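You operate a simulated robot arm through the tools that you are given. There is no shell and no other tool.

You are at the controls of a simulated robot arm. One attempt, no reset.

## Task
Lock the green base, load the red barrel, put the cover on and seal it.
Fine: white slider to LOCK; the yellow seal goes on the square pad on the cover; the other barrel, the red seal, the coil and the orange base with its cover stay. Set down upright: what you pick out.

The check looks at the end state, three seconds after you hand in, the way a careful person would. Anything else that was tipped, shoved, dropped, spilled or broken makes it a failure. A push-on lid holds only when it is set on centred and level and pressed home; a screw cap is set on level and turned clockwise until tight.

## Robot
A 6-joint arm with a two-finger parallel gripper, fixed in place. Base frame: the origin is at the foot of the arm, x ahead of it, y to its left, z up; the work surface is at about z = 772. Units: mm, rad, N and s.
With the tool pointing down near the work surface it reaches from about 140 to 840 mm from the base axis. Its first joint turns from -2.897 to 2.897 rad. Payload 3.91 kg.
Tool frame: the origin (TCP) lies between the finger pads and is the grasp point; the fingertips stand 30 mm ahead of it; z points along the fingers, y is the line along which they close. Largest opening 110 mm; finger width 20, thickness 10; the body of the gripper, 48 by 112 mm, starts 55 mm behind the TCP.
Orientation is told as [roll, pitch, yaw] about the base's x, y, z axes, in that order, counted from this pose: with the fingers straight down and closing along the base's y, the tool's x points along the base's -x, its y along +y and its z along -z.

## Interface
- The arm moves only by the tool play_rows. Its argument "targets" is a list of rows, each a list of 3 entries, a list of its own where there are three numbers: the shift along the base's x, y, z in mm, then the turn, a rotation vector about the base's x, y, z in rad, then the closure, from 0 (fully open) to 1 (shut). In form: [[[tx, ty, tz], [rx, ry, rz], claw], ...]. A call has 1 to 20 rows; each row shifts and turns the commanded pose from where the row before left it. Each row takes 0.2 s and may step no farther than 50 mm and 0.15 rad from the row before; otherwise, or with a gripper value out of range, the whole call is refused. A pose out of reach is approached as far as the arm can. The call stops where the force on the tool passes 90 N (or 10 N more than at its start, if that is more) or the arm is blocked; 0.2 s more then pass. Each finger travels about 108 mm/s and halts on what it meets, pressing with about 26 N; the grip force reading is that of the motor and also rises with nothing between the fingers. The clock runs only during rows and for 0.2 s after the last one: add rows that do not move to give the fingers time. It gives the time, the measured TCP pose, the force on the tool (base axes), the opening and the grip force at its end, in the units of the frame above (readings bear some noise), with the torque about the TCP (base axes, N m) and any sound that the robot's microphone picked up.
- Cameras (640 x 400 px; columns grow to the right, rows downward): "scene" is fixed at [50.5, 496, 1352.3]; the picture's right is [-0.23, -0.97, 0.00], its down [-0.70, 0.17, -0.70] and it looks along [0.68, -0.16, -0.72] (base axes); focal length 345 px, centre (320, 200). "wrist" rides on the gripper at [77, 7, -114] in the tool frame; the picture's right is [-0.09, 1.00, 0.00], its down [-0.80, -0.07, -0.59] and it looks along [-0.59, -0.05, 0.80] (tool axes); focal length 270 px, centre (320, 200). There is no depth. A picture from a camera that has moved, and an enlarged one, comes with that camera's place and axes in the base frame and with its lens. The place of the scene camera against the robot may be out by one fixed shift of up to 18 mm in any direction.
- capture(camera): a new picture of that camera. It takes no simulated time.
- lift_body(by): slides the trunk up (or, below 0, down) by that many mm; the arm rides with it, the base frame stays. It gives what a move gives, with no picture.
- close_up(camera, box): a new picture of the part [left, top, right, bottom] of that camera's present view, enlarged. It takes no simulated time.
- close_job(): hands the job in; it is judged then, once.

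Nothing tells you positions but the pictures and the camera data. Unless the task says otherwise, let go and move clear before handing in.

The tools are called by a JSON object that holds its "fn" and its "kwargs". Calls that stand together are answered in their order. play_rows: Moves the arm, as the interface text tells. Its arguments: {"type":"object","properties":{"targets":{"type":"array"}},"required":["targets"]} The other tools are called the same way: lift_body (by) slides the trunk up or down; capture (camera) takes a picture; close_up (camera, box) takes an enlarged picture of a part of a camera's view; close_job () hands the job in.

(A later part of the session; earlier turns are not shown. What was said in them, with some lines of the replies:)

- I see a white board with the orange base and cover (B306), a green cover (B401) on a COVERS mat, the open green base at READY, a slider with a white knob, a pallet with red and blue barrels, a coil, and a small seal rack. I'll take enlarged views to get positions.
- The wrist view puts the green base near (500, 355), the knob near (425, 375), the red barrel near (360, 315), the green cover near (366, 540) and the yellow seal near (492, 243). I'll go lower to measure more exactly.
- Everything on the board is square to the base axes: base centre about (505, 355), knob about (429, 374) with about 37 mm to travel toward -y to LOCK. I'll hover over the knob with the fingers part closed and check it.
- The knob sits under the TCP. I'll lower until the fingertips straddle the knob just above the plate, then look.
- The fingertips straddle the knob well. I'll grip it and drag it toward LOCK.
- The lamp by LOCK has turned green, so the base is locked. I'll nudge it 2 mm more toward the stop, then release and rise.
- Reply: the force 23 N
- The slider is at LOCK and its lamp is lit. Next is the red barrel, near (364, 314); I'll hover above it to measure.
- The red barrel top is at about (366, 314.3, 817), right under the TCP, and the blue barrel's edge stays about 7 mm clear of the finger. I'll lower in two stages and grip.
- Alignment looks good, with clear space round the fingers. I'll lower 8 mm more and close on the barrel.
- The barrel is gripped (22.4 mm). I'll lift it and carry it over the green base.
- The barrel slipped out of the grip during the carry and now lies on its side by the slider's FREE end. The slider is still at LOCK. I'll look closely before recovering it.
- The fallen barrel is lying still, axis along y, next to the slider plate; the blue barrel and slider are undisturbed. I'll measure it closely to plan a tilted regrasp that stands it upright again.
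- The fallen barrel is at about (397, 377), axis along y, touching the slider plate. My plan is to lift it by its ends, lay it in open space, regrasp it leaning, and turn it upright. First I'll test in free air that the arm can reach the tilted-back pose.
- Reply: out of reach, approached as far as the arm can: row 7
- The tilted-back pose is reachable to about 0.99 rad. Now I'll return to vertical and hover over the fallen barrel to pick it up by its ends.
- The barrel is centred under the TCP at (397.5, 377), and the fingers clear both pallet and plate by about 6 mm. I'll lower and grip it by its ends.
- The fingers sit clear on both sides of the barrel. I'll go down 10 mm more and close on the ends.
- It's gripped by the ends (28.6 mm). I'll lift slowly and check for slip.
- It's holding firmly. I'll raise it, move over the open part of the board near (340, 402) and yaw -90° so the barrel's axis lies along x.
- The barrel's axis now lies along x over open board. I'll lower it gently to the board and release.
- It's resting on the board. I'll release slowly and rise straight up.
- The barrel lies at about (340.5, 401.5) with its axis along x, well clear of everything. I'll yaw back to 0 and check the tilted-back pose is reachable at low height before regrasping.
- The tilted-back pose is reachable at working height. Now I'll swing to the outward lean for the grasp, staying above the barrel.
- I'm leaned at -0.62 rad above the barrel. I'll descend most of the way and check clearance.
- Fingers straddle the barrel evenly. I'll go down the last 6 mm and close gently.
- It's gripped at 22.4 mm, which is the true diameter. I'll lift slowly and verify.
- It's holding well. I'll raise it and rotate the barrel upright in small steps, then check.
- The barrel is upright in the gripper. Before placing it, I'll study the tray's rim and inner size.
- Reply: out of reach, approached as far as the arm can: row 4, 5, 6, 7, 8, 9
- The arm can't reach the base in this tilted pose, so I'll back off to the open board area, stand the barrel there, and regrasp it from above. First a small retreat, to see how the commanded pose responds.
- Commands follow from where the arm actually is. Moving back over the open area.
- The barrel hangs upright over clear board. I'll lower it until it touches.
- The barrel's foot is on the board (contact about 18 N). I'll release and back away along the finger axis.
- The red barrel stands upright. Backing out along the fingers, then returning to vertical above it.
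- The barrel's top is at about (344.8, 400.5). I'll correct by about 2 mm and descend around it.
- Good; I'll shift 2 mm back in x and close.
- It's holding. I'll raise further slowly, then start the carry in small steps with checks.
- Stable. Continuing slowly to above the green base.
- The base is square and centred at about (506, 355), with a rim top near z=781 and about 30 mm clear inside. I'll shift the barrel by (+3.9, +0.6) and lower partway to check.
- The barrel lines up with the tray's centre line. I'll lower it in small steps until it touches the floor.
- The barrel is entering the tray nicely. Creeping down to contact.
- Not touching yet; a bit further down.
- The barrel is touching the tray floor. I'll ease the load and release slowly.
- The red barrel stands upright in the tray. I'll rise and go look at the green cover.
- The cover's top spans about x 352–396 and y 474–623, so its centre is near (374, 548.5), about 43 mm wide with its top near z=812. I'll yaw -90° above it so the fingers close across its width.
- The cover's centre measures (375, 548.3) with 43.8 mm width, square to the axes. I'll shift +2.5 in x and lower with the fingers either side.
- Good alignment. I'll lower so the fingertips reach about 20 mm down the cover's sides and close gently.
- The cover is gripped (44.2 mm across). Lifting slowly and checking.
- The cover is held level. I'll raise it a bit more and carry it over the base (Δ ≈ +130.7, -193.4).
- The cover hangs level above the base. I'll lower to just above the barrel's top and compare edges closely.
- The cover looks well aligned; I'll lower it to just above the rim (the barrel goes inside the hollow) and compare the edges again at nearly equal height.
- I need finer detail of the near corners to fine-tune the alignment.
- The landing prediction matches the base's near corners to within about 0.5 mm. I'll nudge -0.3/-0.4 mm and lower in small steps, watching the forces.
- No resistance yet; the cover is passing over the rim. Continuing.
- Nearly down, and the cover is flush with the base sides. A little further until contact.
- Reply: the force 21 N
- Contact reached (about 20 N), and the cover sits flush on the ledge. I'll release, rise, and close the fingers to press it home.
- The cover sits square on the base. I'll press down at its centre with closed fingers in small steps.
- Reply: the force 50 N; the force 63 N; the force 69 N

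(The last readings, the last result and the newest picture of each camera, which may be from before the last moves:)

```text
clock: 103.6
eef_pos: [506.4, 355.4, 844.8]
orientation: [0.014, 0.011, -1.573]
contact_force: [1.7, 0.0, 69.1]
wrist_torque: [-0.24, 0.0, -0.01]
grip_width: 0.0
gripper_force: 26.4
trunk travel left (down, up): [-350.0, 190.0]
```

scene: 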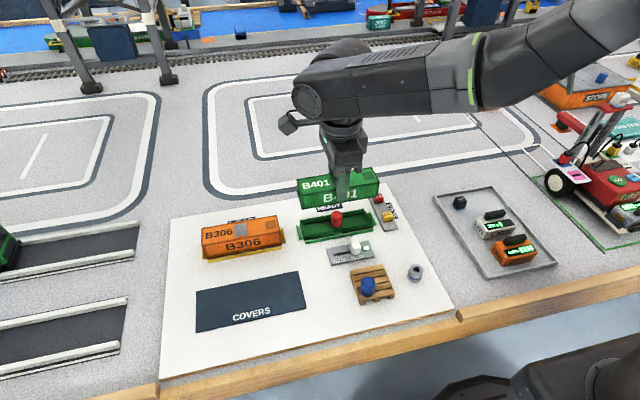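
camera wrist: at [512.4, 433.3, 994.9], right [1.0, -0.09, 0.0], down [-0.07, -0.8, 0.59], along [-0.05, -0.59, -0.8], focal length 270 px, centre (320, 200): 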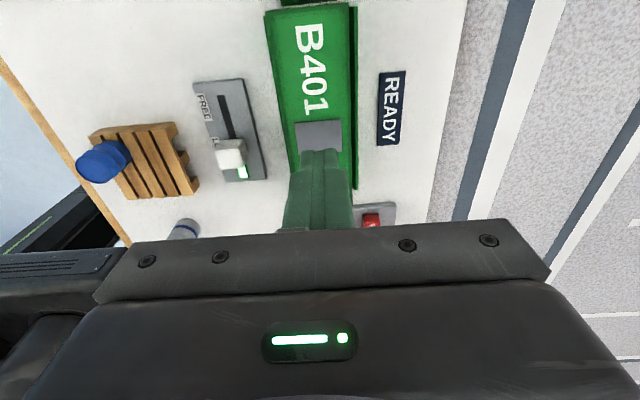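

The cover is pressed home with the seam closed, like the orange one. Next I'll rise and hover over the yellow seal, keeping yaw -90°.

{"fn": "play_rows", "kwargs": {"targets": [[[0, 0, 3], [0, 0, 0], 1.0], [[0, 0, 20], [0, 0, 0], 1.0], [[0, 0, 35], [0, 0, 0], 1.0], [[-3, -30, 0], [0, 0, 0], 0.9], [[-3, -30, 0], [0, 0, 0], 0.8], [[-3, -30, 0], [0, 0, 0], 0.7], [[-2, -22, 0], [0, 0, 0], 0.6], [[0, 0, 0], [0, 0, 0], 0.6], [[0, 0, 0], [0, 0, 0], 0.6]]}}

{"fn": "capture", "kwargs": {"camera": "wrist"}}

{"fn": "close_up", "kwargs": {"camera": "wrist", "box": [230, 60, 410, 200]}}

{"fn": "close_up", "kwargs": {"camera": "scene", "box": [290, 175, 400, 250]}}

```text
clock: 105.6
eef_pos: [494.0, 243.1, 897.5]
orientation: [0.001, 0.0, -1.571]
contact_force: [0.2, 0.1, -0.8]
wrist_torque: [0.01, 0.02, 0.0]
grip_width: 44.0
gripper_force: 0.0
trunk travel left (down, up): [-350.0, 190.0]
```

```text
taken
camera wrist: at [501.0, 320.8, 1011.3], right [1.0, -0.09, 0.0], down [-0.07, -0.8, 0.59], along [-0.05, -0.59, -0.8], focal length 270 px, centre (320, 200)
```

wrist: 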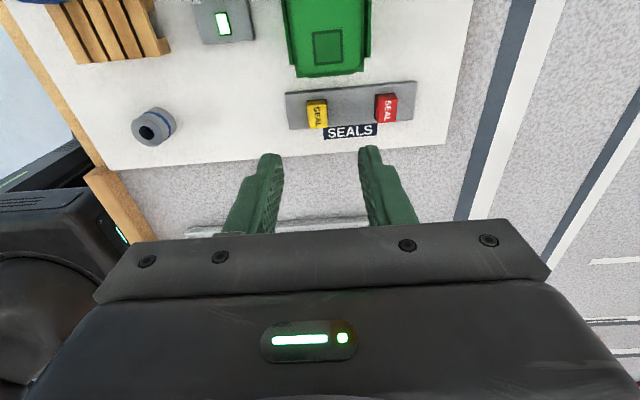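

```text
2.86 times, centred on (320, 130) of wrist
camera zoom: at [501.0, 320.8, 1011.3], right [1.0, -0.09, 0.0], down [-0.07, -0.8, 0.59], along [-0.05, -0.59, -0.8], focal length 772 px, centre (320, 400)
```

zoom: 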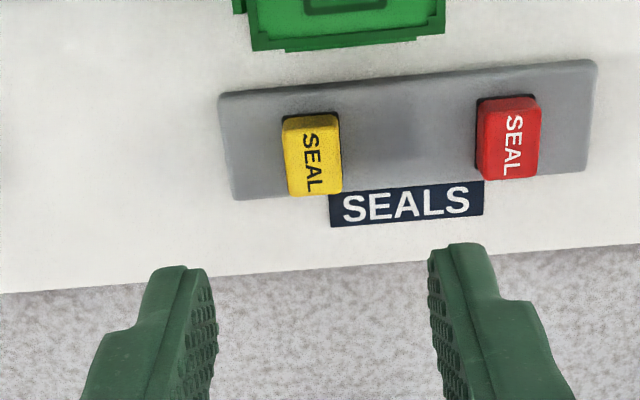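

```text
5.33 times, centred on (345, 212) of scene
camera zoom: at [50.5, 496.0, 1352.3], right [-0.23, -0.97, 0.0], down [-0.7, 0.17, -0.7], along [0.68, -0.16, -0.72], focal length 1839 px, centre (187, 133)
```

zoom: 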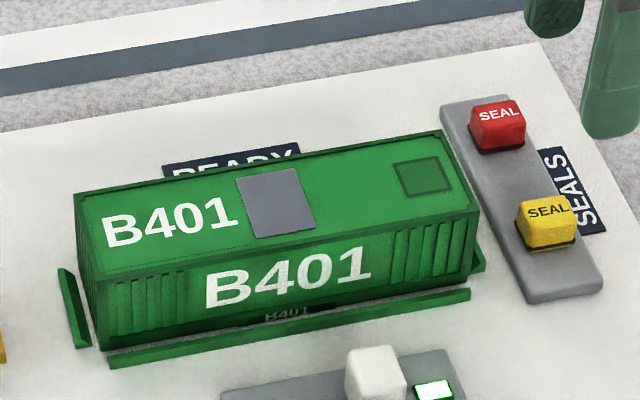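

The yellow seal measures about 15×19 mm, centred near (491.8, 245). I'll correct and descend partway.

{"fn": "play_rows", "kwargs": {"targets": [[[-2.2, 1.3, -20], [0, 0, 0], 0.6], [[0, 0, -25], [0, 0, 0], 0.6], [[0, 0, -20], [0, 0, 0], 0.65], [[0, 0, 0], [0, 0, 0], 0.65]]}}

{"fn": "close_up", "kwargs": {"camera": "wrist", "box": [230, 70, 410, 210]}}

{"fn": "close_up", "kwargs": {"camera": "scene", "box": [360, 180, 420, 235]}}

```text
clock: 106.6
eef_pos: [490.9, 245.6, 830.7]
orientation: [0.0, 0.002, -1.571]
contact_force: [0.3, 0.1, 0.3]
wrist_torque: [0.01, 0.03, 0.03]
grip_width: 38.4
gripper_force: 0.0
trunk travel left (down, up): [-350.0, 190.0]
```

```text
2.86 times, centred on (320, 140) of wrist
camera zoom: at [498.4, 322.3, 945.1], right [1.0, -0.09, 0.0], down [-0.07, -0.8, 0.59], along [-0.05, -0.59, -0.8], focal length 772 px, centre (320, 371)
```

zoom: 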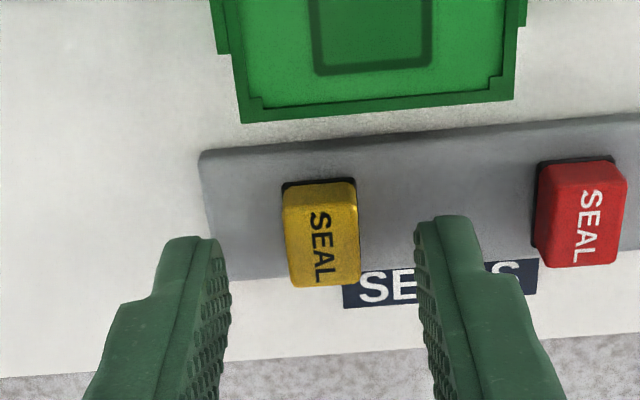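

```text
7.27 times, centred on (390, 208) of scene
camera zoom: at [50.5, 496.0, 1352.3], right [-0.23, -0.97, 0.0], down [-0.7, 0.17, -0.7], along [0.68, -0.16, -0.72], focal length 2508 px, centre (-189, 146)
```

zoom: 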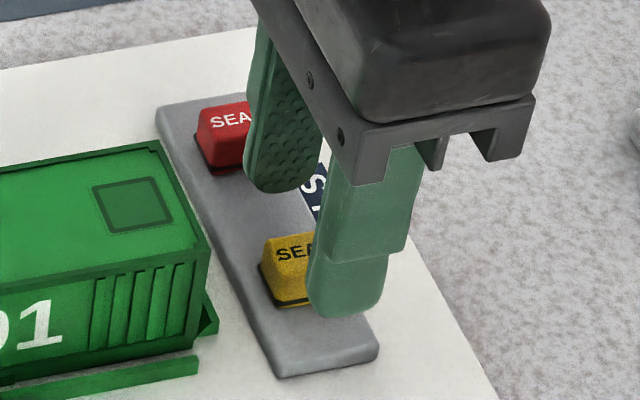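

The seal is centred between the fingers. I'll lower 13 mm and check tip height against the rack.

{"fn": "play_rows", "kwargs": {"targets": [[[0, 0, -8], [0, 0, 0], 0.65], [[0, 0, -5], [0, 0, 0], 0.65], [[0, 0, 0], [0, 0, 0], 0.65]]}}

{"fn": "close_up", "kwargs": {"camera": "wrist", "box": [250, 90, 390, 200]}}

{"fn": "close_up", "kwargs": {"camera": "scene", "box": [370, 190, 415, 235]}}

```text
clock: 107.4
eef_pos: [491.9, 243.6, 817.8]
orientation: [0.001, 0.001, -1.571]
contact_force: [0.5, 0.2, -0.5]
wrist_torque: [0.02, -0.01, -0.02]
grip_width: 38.6
gripper_force: 0.0
trunk travel left (down, up): [-350.0, 190.0]
```

```text
3.64 times, centred on (320, 145) of wrist
camera zoom: at [498.8, 322.1, 932.5], right [1.0, -0.09, 0.0], down [-0.07, -0.8, 0.59], along [-0.05, -0.59, -0.8], focal length 983 px, centre (320, 400)
```

zoom: 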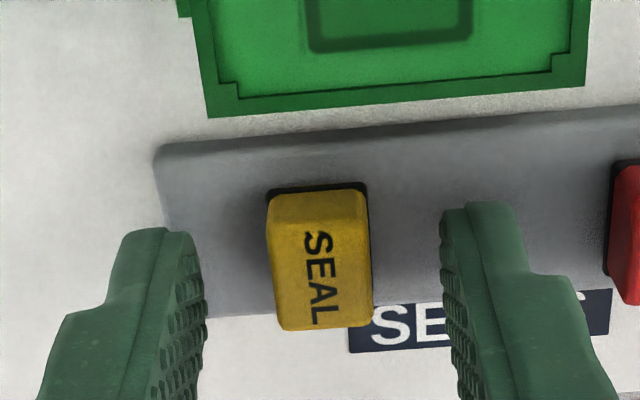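

```text
8.89 times, centred on (392, 212) of scene
camera zoom: at [50.5, 496.0, 1352.3], right [-0.23, -0.97, 0.0], down [-0.7, 0.17, -0.7], along [0.68, -0.16, -0.72], focal length 3065 px, centre (-324, 89)
```

zoom: 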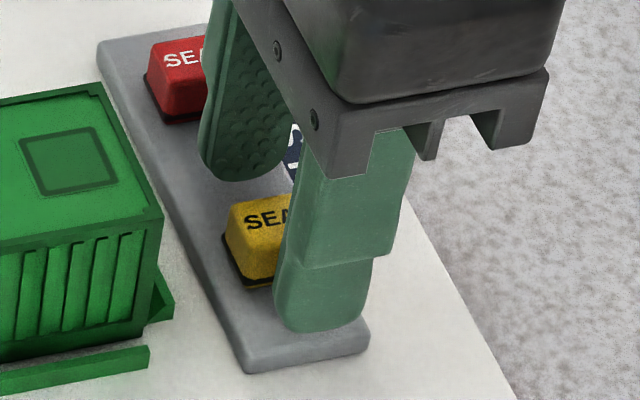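

{"fn": "play_rows", "kwargs": {"targets": [[[0, 0, -3], [0, 0, 0], 0.65], [[0, 0, -1.5], [0, 0, 0], 0.65], [[0, 0, 0], [0, 0, 0], 0.65]]}}

{"fn": "play_rows", "kwargs": {"targets": [[[0, 0, 0], [0, 0, 0], 0.72], [[0, 0, 0], [0, 0, 0], 0.78], [[0, 0, 0], [0, 0, 0], 0.84], [[0, 0, 0], [0, 0, 0], 1.0], [[0, 0, 0], [0, 0, 0], 1.0]]}}

{"fn": "close_up", "kwargs": {"camera": "wrist", "box": [250, 90, 390, 200]}}

{"fn": "close_up", "kwargs": {"camera": "scene", "box": [370, 190, 415, 235]}}

```text
clock: 108.2
eef_pos: [490.9, 245.4, 813.2]
orientation: [-0.001, -0.001, -1.571]
contact_force: [0.4, -0.6, 0.8]
wrist_torque: [0.0, 0.0, 0.0]
grip_width: 38.5
gripper_force: 0.0
trunk travel left (down, up): [-350.0, 190.0]
```

```text
clock: 109.4
eef_pos: [492.0, 244.7, 813.8]
orientation: [-0.001, 0.0, -1.571]
contact_force: [-0.3, -0.3, -0.7]
wrist_torque: [0.01, -0.02, -0.01]
grip_width: 14.4
gripper_force: 25.7
trunk travel left (down, up): [-350.0, 190.0]
```

```text
3.64 times, centred on (320, 145) of wrist
camera zoom: at [498.9, 322.0, 928.3], right [1.0, -0.09, 0.0], down [-0.07, -0.8, 0.59], along [-0.05, -0.59, -0.8], focal length 983 px, centre (320, 400)
```

zoom: 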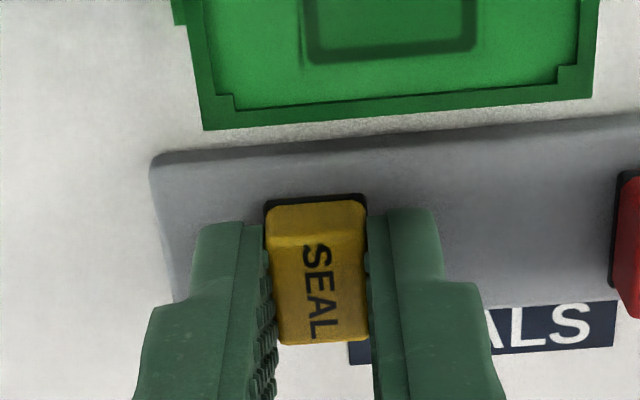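

```text
8.89 times, centred on (392, 212) of scene
camera zoom: at [50.5, 496.0, 1352.3], right [-0.23, -0.97, 0.0], down [-0.7, 0.17, -0.7], along [0.68, -0.16, -0.72], focal length 3065 px, centre (-324, 89)
```

zoom: 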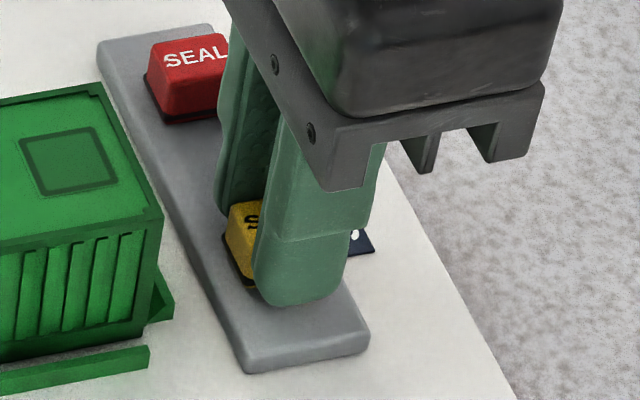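

The yellow seal is gripped (14.4 mm). Lifting slowly.

{"fn": "play_rows", "kwargs": {"targets": [[[0, 0, 2], [0, 0, 0], 1.0], [[0, 0, 4], [0, 0, 0], 1.0], [[0, 0, 6], [0, 0, 0], 1.0], [[0, 0, 8], [0, 0, 0], 1.0], [[0, 0, 8], [0, 0, 0], 1.0], [[0, 0, 8], [0, 0, 0], 1.0], [[0, 0, 8], [0, 0, 0], 1.0], [[0, 0, 8], [0, 0, 0], 1.0], [[0, 0, 8], [0, 0, 0], 1.0], [[0, 0, 4], [0, 0, 0], 1.0], [[0, 0, 0], [0, 0, 0], 1.0]]}}

{"fn": "close_up", "kwargs": {"camera": "wrist", "box": [250, 90, 390, 200]}}

{"fn": "close_up", "kwargs": {"camera": "scene", "box": [340, 160, 420, 235]}}

```text
clock: 111.8
eef_pos: [492.9, 244.6, 878.7]
orientation: [0.0, -0.001, -1.571]
contact_force: [0.8, -0.4, -0.6]
wrist_torque: [0.01, -0.03, 0.05]
grip_width: 14.3
gripper_force: 25.8
trunk travel left (down, up): [-350.0, 190.0]
```

```text
3.64 times, centred on (320, 145) of wrist
camera zoom: at [499.9, 321.9, 992.8], right [1.0, -0.09, 0.0], down [-0.07, -0.8, 0.59], along [-0.05, -0.59, -0.8], focal length 983 px, centre (320, 400)
```

zoom: 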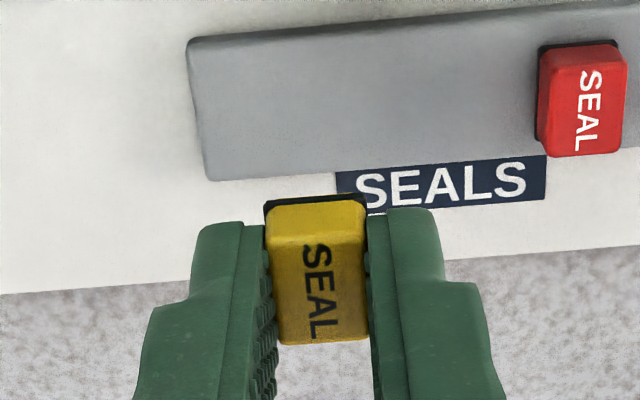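

```text
5.33 times, centred on (380, 198) of scene
camera zoom: at [50.5, 496.0, 1352.3], right [-0.23, -0.97, 0.0], down [-0.7, 0.17, -0.7], along [0.68, -0.16, -0.72], focal length 1839 px, centre (0, 213)
```

zoom: 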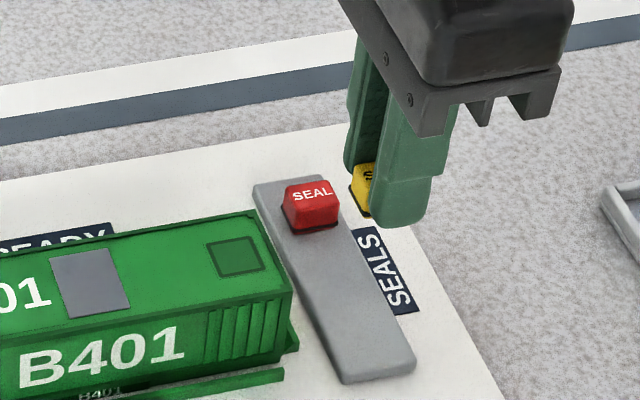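

The seal is held steady. Moving slowly above the square pad near (505, 295).

{"fn": "play_rows", "kwargs": {"targets": [[[1, 3, 0], [0, 0, 0], 1.0], [[2, 6, 0], [0, 0, 0], 1.0], [[2, 8, 0], [0, 0, 0], 1.0], [[2, 8, 0], [0, 0, 0], 1.0], [[2, 8, 0], [0, 0, 0], 1.0], [[2, 8, 0], [0, 0, 0], 1.0], [[1.5, 6, 0], [0, 0, 0], 1.0], [[0.9, 3.5, 0], [0, 0, 0], 1.0], [[0, 0, 0], [0, 0, 0], 1.0]]}}

{"fn": "capture", "kwargs": {"camera": "wrist"}}

{"fn": "close_up", "kwargs": {"camera": "wrist", "box": [240, 70, 400, 200]}}

{"fn": "close_up", "kwargs": {"camera": "scene", "box": [330, 160, 410, 235]}}

```text
clock: 113.8
eef_pos: [505.8, 296.3, 877.3]
orientation: [0.0, -0.001, -1.571]
contact_force: [-0.3, -0.4, -0.1]
wrist_torque: [-0.01, -0.01, 0.01]
grip_width: 14.2
gripper_force: 26.2
trunk travel left (down, up): [-350.0, 190.0]
```

```text
taken
camera wrist: at [512.9, 373.1, 991.6], right [1.0, -0.09, 0.0], down [-0.07, -0.8, 0.59], along [-0.05, -0.59, -0.8], focal length 270 px, centre (320, 200)
```

wrist: 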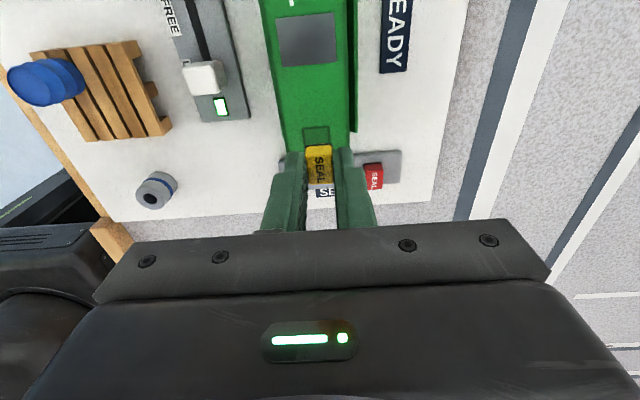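

```text
3.08 times, centred on (320, 135) of wrist
camera zoom: at [512.9, 373.1, 991.6], right [1.0, -0.09, 0.0], down [-0.07, -0.8, 0.59], along [-0.05, -0.59, -0.8], focal length 832 px, centre (320, 400)
```

zoom: 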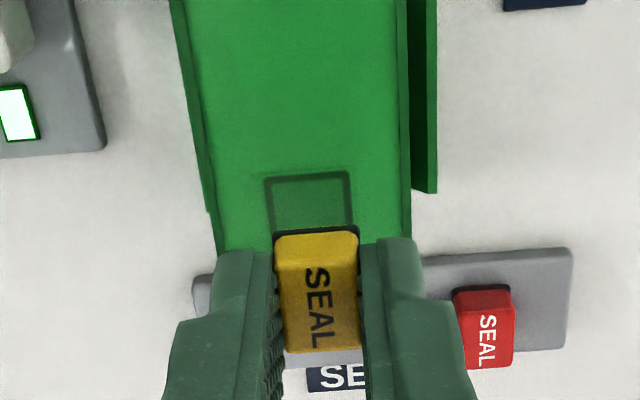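

```text
5.33 times, centred on (370, 198) of scene
camera zoom: at [50.5, 496.0, 1352.3], right [-0.23, -0.97, 0.0], down [-0.7, 0.17, -0.7], along [0.68, -0.16, -0.72], focal length 1839 px, centre (53, 213)
```

zoom: 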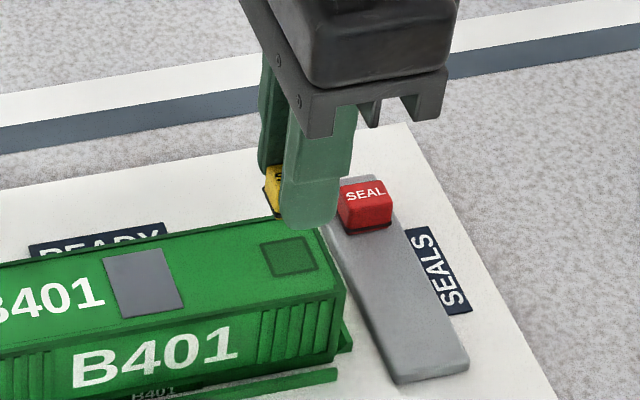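

The pad centre measures about (503.9, 295.9) and the seal is at (505.9, 295.8), so I'll shift -2 in x and lower partway.

{"fn": "play_rows", "kwargs": {"targets": [[[-1, 0, -5], [0, 0, 0], 1.0], [[-1, 0, -6], [0, 0, 0], 1.0], [[0, 0, -6], [0, 0, 0], 1.0], [[0, 0, -3], [0, 0, 0], 1.0], [[0, 0, 0], [0, 0, 0], 1.0]]}}

{"fn": "close_up", "kwargs": {"camera": "wrist", "box": [250, 90, 390, 200]}}

{"fn": "close_up", "kwargs": {"camera": "scene", "box": [345, 180, 395, 225]}}

```text
clock: 115.0
eef_pos: [503.3, 294.8, 856.9]
orientation: [0.0, 0.0, -1.572]
contact_force: [0.5, 0.7, -0.5]
wrist_torque: [0.01, 0.01, 0.02]
grip_width: 14.5
gripper_force: 25.9
trunk travel left (down, up): [-350.0, 190.0]
```

```text
3.64 times, centred on (320, 145) of wrist
camera zoom: at [511.5, 372.1, 971.9], right [1.0, -0.09, 0.0], down [-0.07, -0.8, 0.59], along [-0.05, -0.59, -0.8], focal length 983 px, centre (320, 400)
```

zoom: 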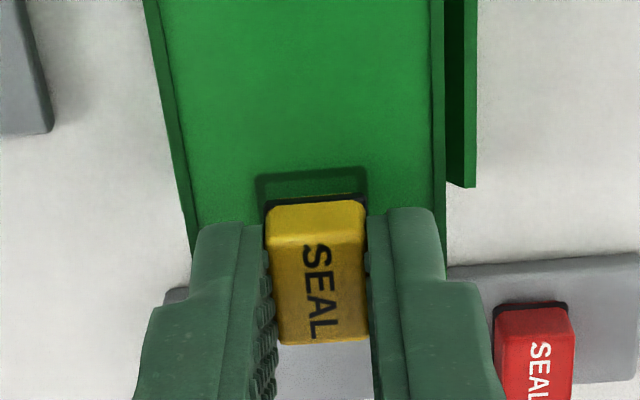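

```text
8.89 times, centred on (370, 202) of scene
camera zoom: at [50.5, 496.0, 1352.3], right [-0.23, -0.97, 0.0], down [-0.7, 0.17, -0.7], along [0.68, -0.16, -0.72], focal length 3065 px, centre (-124, 178)
```

zoom: 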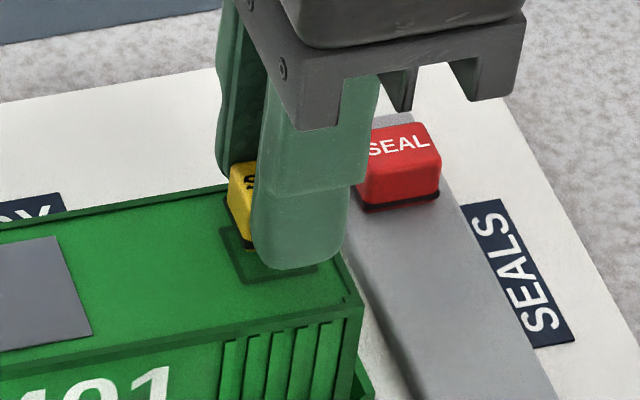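

The seal needs about +1.5 mm in y and -0.5 in x to sit centred on the pad. I'll apply that and creep down to contact.

{"fn": "play_rows", "kwargs": {"targets": [[[-0.5, 1.5, 0], [0, 0, 0], 1.0], [[0, 0, -2], [0, 0, 0], 1.0], [[0, 0, -2], [0, 0, 0], 1.0], [[0, 0, 0], [0, 0, 0], 1.0]]}}

{"fn": "close_up", "kwargs": {"camera": "wrist", "box": [270, 110, 370, 190]}}

{"fn": "close_up", "kwargs": {"camera": "scene", "box": [350, 185, 390, 220]}}

```text
clock: 116.0
eef_pos: [504.3, 298.0, 853.7]
orientation: [-0.001, -0.001, -1.569]
contact_force: [0.9, -0.7, -0.3]
wrist_torque: [0.04, 0.02, -0.02]
grip_width: 14.5
gripper_force: 26.2
trunk travel left (down, up): [-350.0, 190.0]
```

```text
5.00 times, centred on (320, 150) of wrist
camera zoom: at [511.4, 374.3, 968.2], right [1.0, -0.09, 0.0], down [-0.07, -0.8, 0.59], along [-0.05, -0.59, -0.8], focal length 1351 px, centre (320, 450)
```

zoom: 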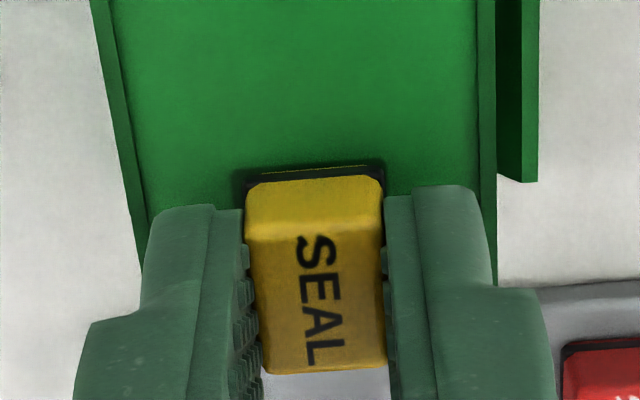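

```text
11.43 times, centred on (370, 202) of scene
camera zoom: at [50.5, 496.0, 1352.3], right [-0.23, -0.97, 0.0], down [-0.7, 0.17, -0.7], along [0.68, -0.16, -0.72], focal length 3941 px, centre (-251, 171)
```

zoom: 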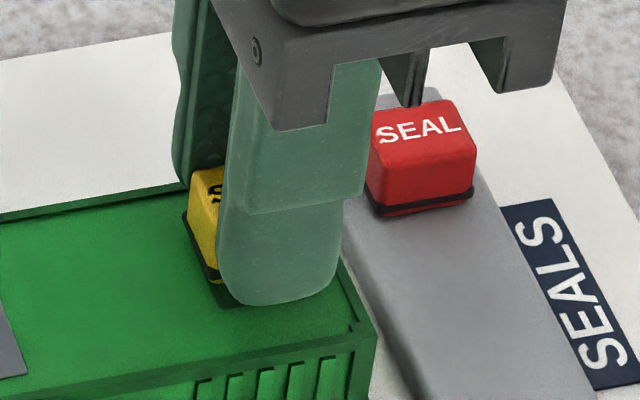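

The seal is nearly centred over the pad. A small -0.5 mm in x, then down to contact.

{"fn": "play_rows", "kwargs": {"targets": [[[-0.5, -0.2, -1], [0, 0, 0], 1.0], [[0, 0, -1], [0, 0, 0], 1.0], [[0, 0, 0], [0, 0, 0], 1.0]]}}

{"fn": "play_rows", "kwargs": {"targets": [[[0, 0, -1], [0, 0, 0], 1.0], [[0, 0, 0], [0, 0, 0], 1.0]]}}

{"fn": "play_rows", "kwargs": {"targets": [[[0, 0, -1], [0, 0, 0], 1.0], [[0, 0, 0], [0, 0, 0], 1.0]]}}

```text
clock: 116.8
eef_pos: [503.9, 296.9, 852.5]
orientation: [0.0, -0.002, -1.569]
contact_force: [0.4, 0.6, -0.2]
wrist_torque: [0.03, 0.0, 0.01]
grip_width: 14.6
gripper_force: 26.6
trunk travel left (down, up): [-350.0, 190.0]
```

```text
clock: 117.4
eef_pos: [504.2, 297.3, 850.0]
orientation: [0.0, 0.0, -1.569]
contact_force: [1.1, 1.8, 3.9]
wrist_torque: [0.05, 0.0, 0.01]
grip_width: 14.2
gripper_force: 26.5
trunk travel left (down, up): [-350.0, 190.0]
```

```text
clock: 118.0
eef_pos: [504.0, 296.0, 849.7]
orientation: [0.002, -0.002, -1.57]
contact_force: [0.6, 1.0, 9.5]
wrist_torque: [0.02, 0.0, -0.02]
grip_width: 14.7
gripper_force: 26.2
trunk travel left (down, up): [-350.0, 190.0]
```

The seal is on the pad (about 10 N). I'll press slightly, then release and look.

{"fn": "play_rows", "kwargs": {"targets": [[[0, 0, -0.7], [0, 0, 0], 1.0], [[0, 0, 0], [0, 0, 0], 1.0], [[0, 0, 0], [0, 0, 0], 0.85], [[0, 0, 0], [0, 0, 0], 0.8], [[0, 0, 0], [0, 0, 0], 0.75], [[0, 0, 0], [0, 0, 0], 0.7], [[0, 0, 0], [0, 0, 0], 0.7]]}}

{"fn": "play_rows", "kwargs": {"targets": [[[0, 0, 5], [0, 0, 0], 0.7], [[0, 0, 15], [0, 0, 0], 0.7], [[0, 0, 25], [0, 0, 0], 0.7], [[0, 0, 0], [0, 0, 0], 0.7]]}}

{"fn": "close_up", "kwargs": {"camera": "wrist", "box": [240, 70, 400, 190]}}

{"fn": "close_up", "kwargs": {"camera": "scene", "box": [345, 185, 395, 225]}}

```text
clock: 119.6
eef_pos: [503.0, 296.0, 849.1]
orientation: [-0.001, 0.0, -1.571]
contact_force: [-0.2, -1.1, 0.5]
wrist_torque: [-0.02, 0.0, -0.01]
grip_width: 32.9
gripper_force: 0.1
trunk travel left (down, up): [-350.0, 190.0]
```

```text
clock: 120.6
eef_pos: [503.6, 297.3, 893.6]
orientation: [-0.001, 0.001, -1.57]
contact_force: [-0.4, -0.1, 0.5]
wrist_torque: [0.03, -0.02, -0.03]
grip_width: 33.1
gripper_force: 0.0
trunk travel left (down, up): [-350.0, 190.0]
```

```text
3.33 times, centred on (320, 130) of wrist
camera zoom: at [510.1, 374.7, 1008.7], right [1.0, -0.09, 0.0], down [-0.07, -0.8, 0.59], along [-0.05, -0.59, -0.8], focal length 901 px, centre (320, 433)
```

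zoom: 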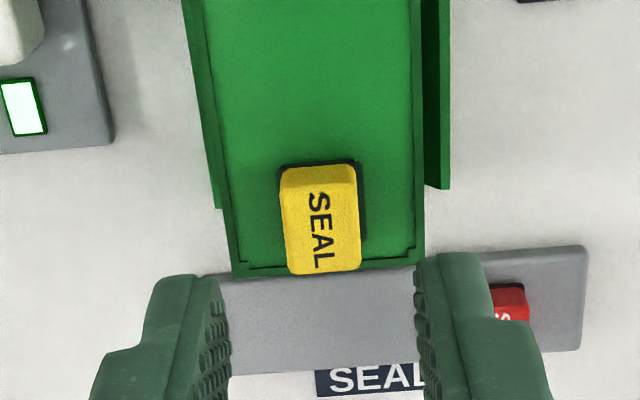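

```text
10.00 times, centred on (370, 205) of scene
camera zoom: at [50.5, 496.0, 1352.3], right [-0.23, -0.97, 0.0], down [-0.7, 0.17, -0.7], along [0.68, -0.16, -0.72], focal length 3448 px, centre (-180, 150)
```

zoom: 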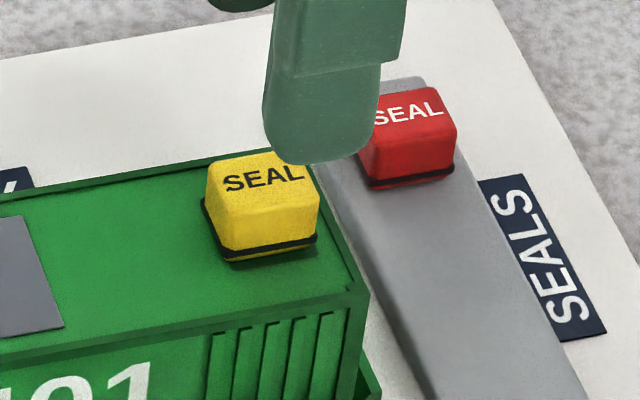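

The yellow seal stands on the pad. I'll inspect its centring closely from the wrist.

{"fn": "close_up", "kwargs": {"camera": "wrist", "box": [295, 110, 345, 160]}}

{"fn": "play_rows", "kwargs": {"targets": [[[0, 0, 30], [0, 0, 0], 0.7], [[0, 5, 20], [0, 0, 0.14], 0.7], [[-10, 5, 0], [0, 0, 0.143], 0.7], [[-10, 0, 0], [0, 0, 0.143], 0.7], [[-10, 0, 0], [0, 0, 0.143], 0.7], [[-10, 0, 0], [0, 0, 0.143], 0.7], [[0, 0, 0], [0, 0, 0.143], 0.7], [[0, 0, 0], [0, 0, 0.143], 0.7], [[0, 0, 0], [0, 0, 0.143], 0.7], [[0, 0, 0], [0, 0, 0.143], 0.7], [[0, 0, 0], [0, 0, 0.143], 0.7], [[0, 0, 0], [0, 0, 0.143], 0.7], [[0, 0, 0], [0, 0, 0], 0.7]]}}

{"fn": "capture", "kwargs": {"camera": "wrist"}}

{"fn": "close_up", "kwargs": {"camera": "scene", "box": [355, 190, 385, 220]}}

{"fn": "capture", "kwargs": {"camera": "scene"}}

```text
8.00 times, centred on (320, 135) of wrist
camera zoom: at [510.1, 374.7, 1008.7], right [1.0, -0.09, 0.0], down [-0.07, -0.8, 0.59], along [-0.05, -0.59, -0.8], focal length 2162 px, centre (320, 720)
```

zoom: 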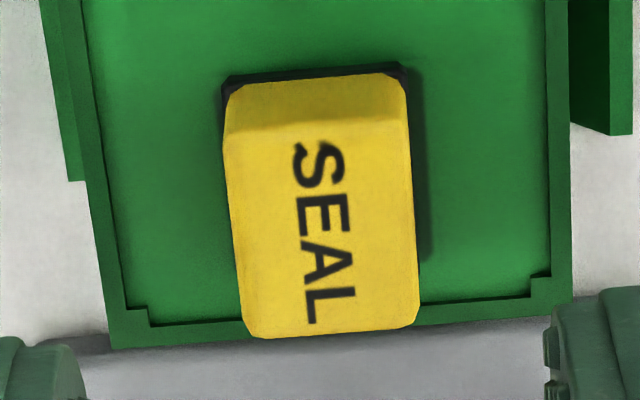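

```text
clock: 123.4
eef_pos: [463.3, 306.4, 942.5]
orientation: [0.001, -0.001, 0.001]
contact_force: [0.9, 0.2, 0.5]
wrist_torque: [0.01, 0.0, -0.02]
grip_width: 33.0
gripper_force: 0.0
trunk travel left (down, up): [-350.0, 190.0]
```

```text
taken
camera wrist: at [386.2, 313.3, 1057.9], right [0.09, 1.0, 0.0], down [0.8, -0.07, 0.59], along [0.59, -0.05, -0.8], focal length 270 px, centre (320, 200)
```

wrist: 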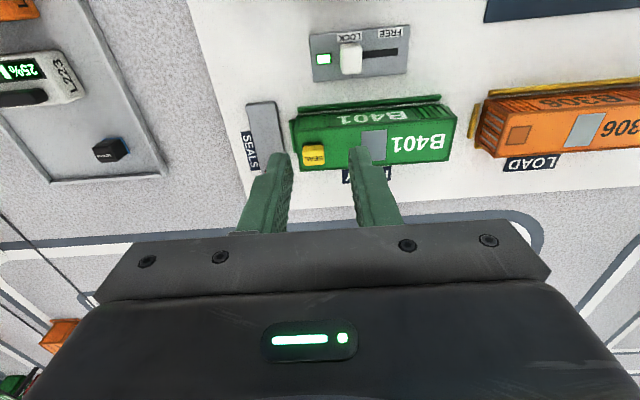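

```text
13.33 times, centred on (370, 205) of scene
camera zoom: at [50.5, 496.0, 1352.3], right [-0.23, -0.97, 0.0], down [-0.7, 0.17, -0.7], along [0.68, -0.16, -0.72], focal length 4598 px, centre (-347, 133)
```

zoom: 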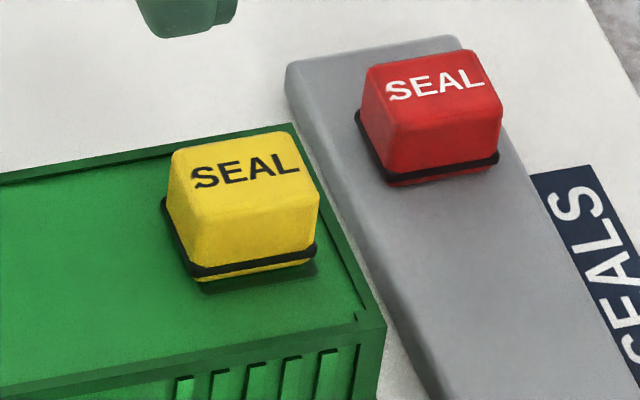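

```text
taken
```

scene: 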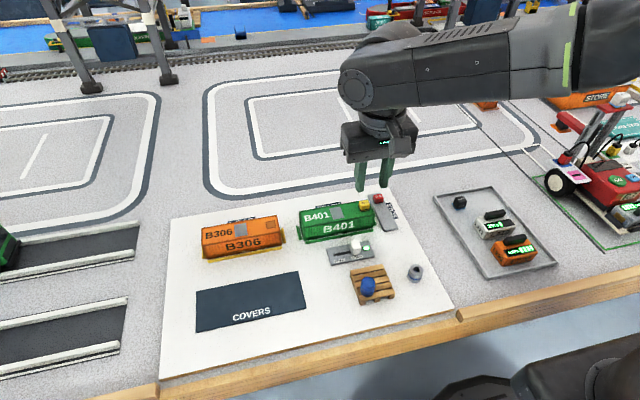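

The seal is centred on the pad to within about 1 mm. I'll move clear and do a last check of everything.

{"fn": "play_rows", "kwargs": {"targets": [[[-30, 0, 35], [0, 0, 0], 0.5], [[-35, 0, 35], [0, 0, 0], 0.3], [[-35, 0, 35], [0, 0, 0], 0.1], [[0, 0, 20], [0, 0, 0], 0], [[0, 0, 0], [0, 0, 0], 0]]}}

{"fn": "close_up", "kwargs": {"camera": "scene", "box": [285, 180, 435, 310]}}

{"fn": "close_up", "kwargs": {"camera": "scene", "box": [295, 195, 385, 250]}}

{"fn": "close_up", "kwargs": {"camera": "wrist", "box": [200, 20, 440, 200]}}

```text
clock: 124.6
eef_pos: [365.0, 306.1, 1068.6]
orientation: [-0.001, 0.0, -0.002]
contact_force: [0.9, 0.7, -0.2]
wrist_torque: [-0.01, 0.0, -0.01]
grip_width: 109.9
gripper_force: 0.1
trunk travel left (down, up): [-350.0, 190.0]
```

```text
3.08 times, centred on (360, 245) of scene
camera zoom: at [50.5, 496.0, 1352.3], right [-0.23, -0.97, 0.0], down [-0.7, 0.17, -0.7], along [0.68, -0.16, -0.72], focal length 1061 px, centre (197, 62)
```

zoom: 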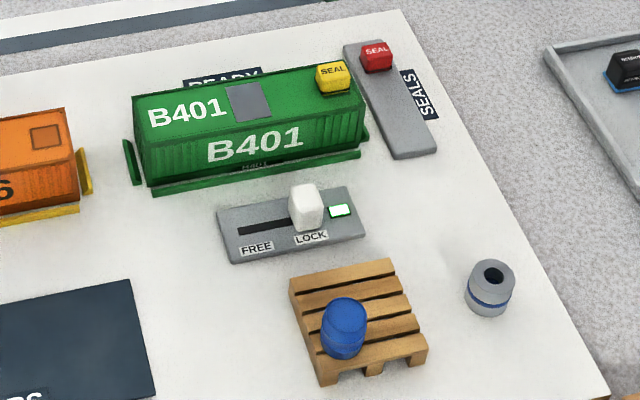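

```text
7.11 times, centred on (340, 222) of scene
camera zoom: at [50.5, 496.0, 1352.3], right [-0.23, -0.97, 0.0], down [-0.7, 0.17, -0.7], along [0.68, -0.16, -0.72], focal length 2452 px, centre (178, 40)
```

zoom: 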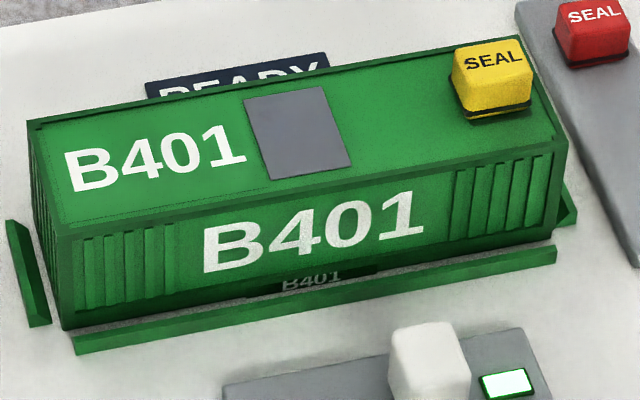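

```text
2.22 times, centred on (320, 110) of wrist
camera zoom: at [287.2, 312.3, 1182.8], right [0.09, 1.0, 0.0], down [0.8, -0.07, 0.59], along [0.59, -0.05, -0.8], focal length 601 px, centre (320, 400)
```

zoom: 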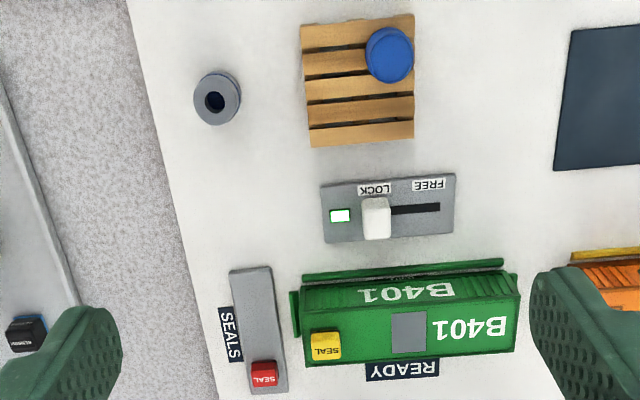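

Everything looks right in the pictures. The slider is at LOCK with its lamp on, the cover is flush on the green base with the red barrel inside, and the yellow seal is on the pad. The blue barrel, red seal, coil and orange set are in place, and the arm is clear, so I'm handing in.

{"fn": "close_job", "kwargs": {}}

```text
The job is handed in.
```

The job is handed in, and the last pictures show everything in place. The red barrel slipped out of the gripper once on the way, though.

- **Lock:** the white slider is at LOCK and its lamp is green.
- **Barrel:** the red barrel stood upright in the green base before the cover went on. On the first carry it dropped and landed on its side by the slider. I picked it up, stood it upright again and carried it over slowly. The pictures showed no damage and nothing else disturbed.
- **Cover:** the green cover sits flush on the base and was pressed down with about 69 N. The microphone reported no click, so I judged it seated from the closed seam, which matches the orange set.
- **Seal:** the yellow seal is on the square pad, about 1 mm off centre by my measurement.
- **Left alone:** the blue barrel, red seal, coil and orange base with its cover are where they started. The arm is clear with the gripper open.
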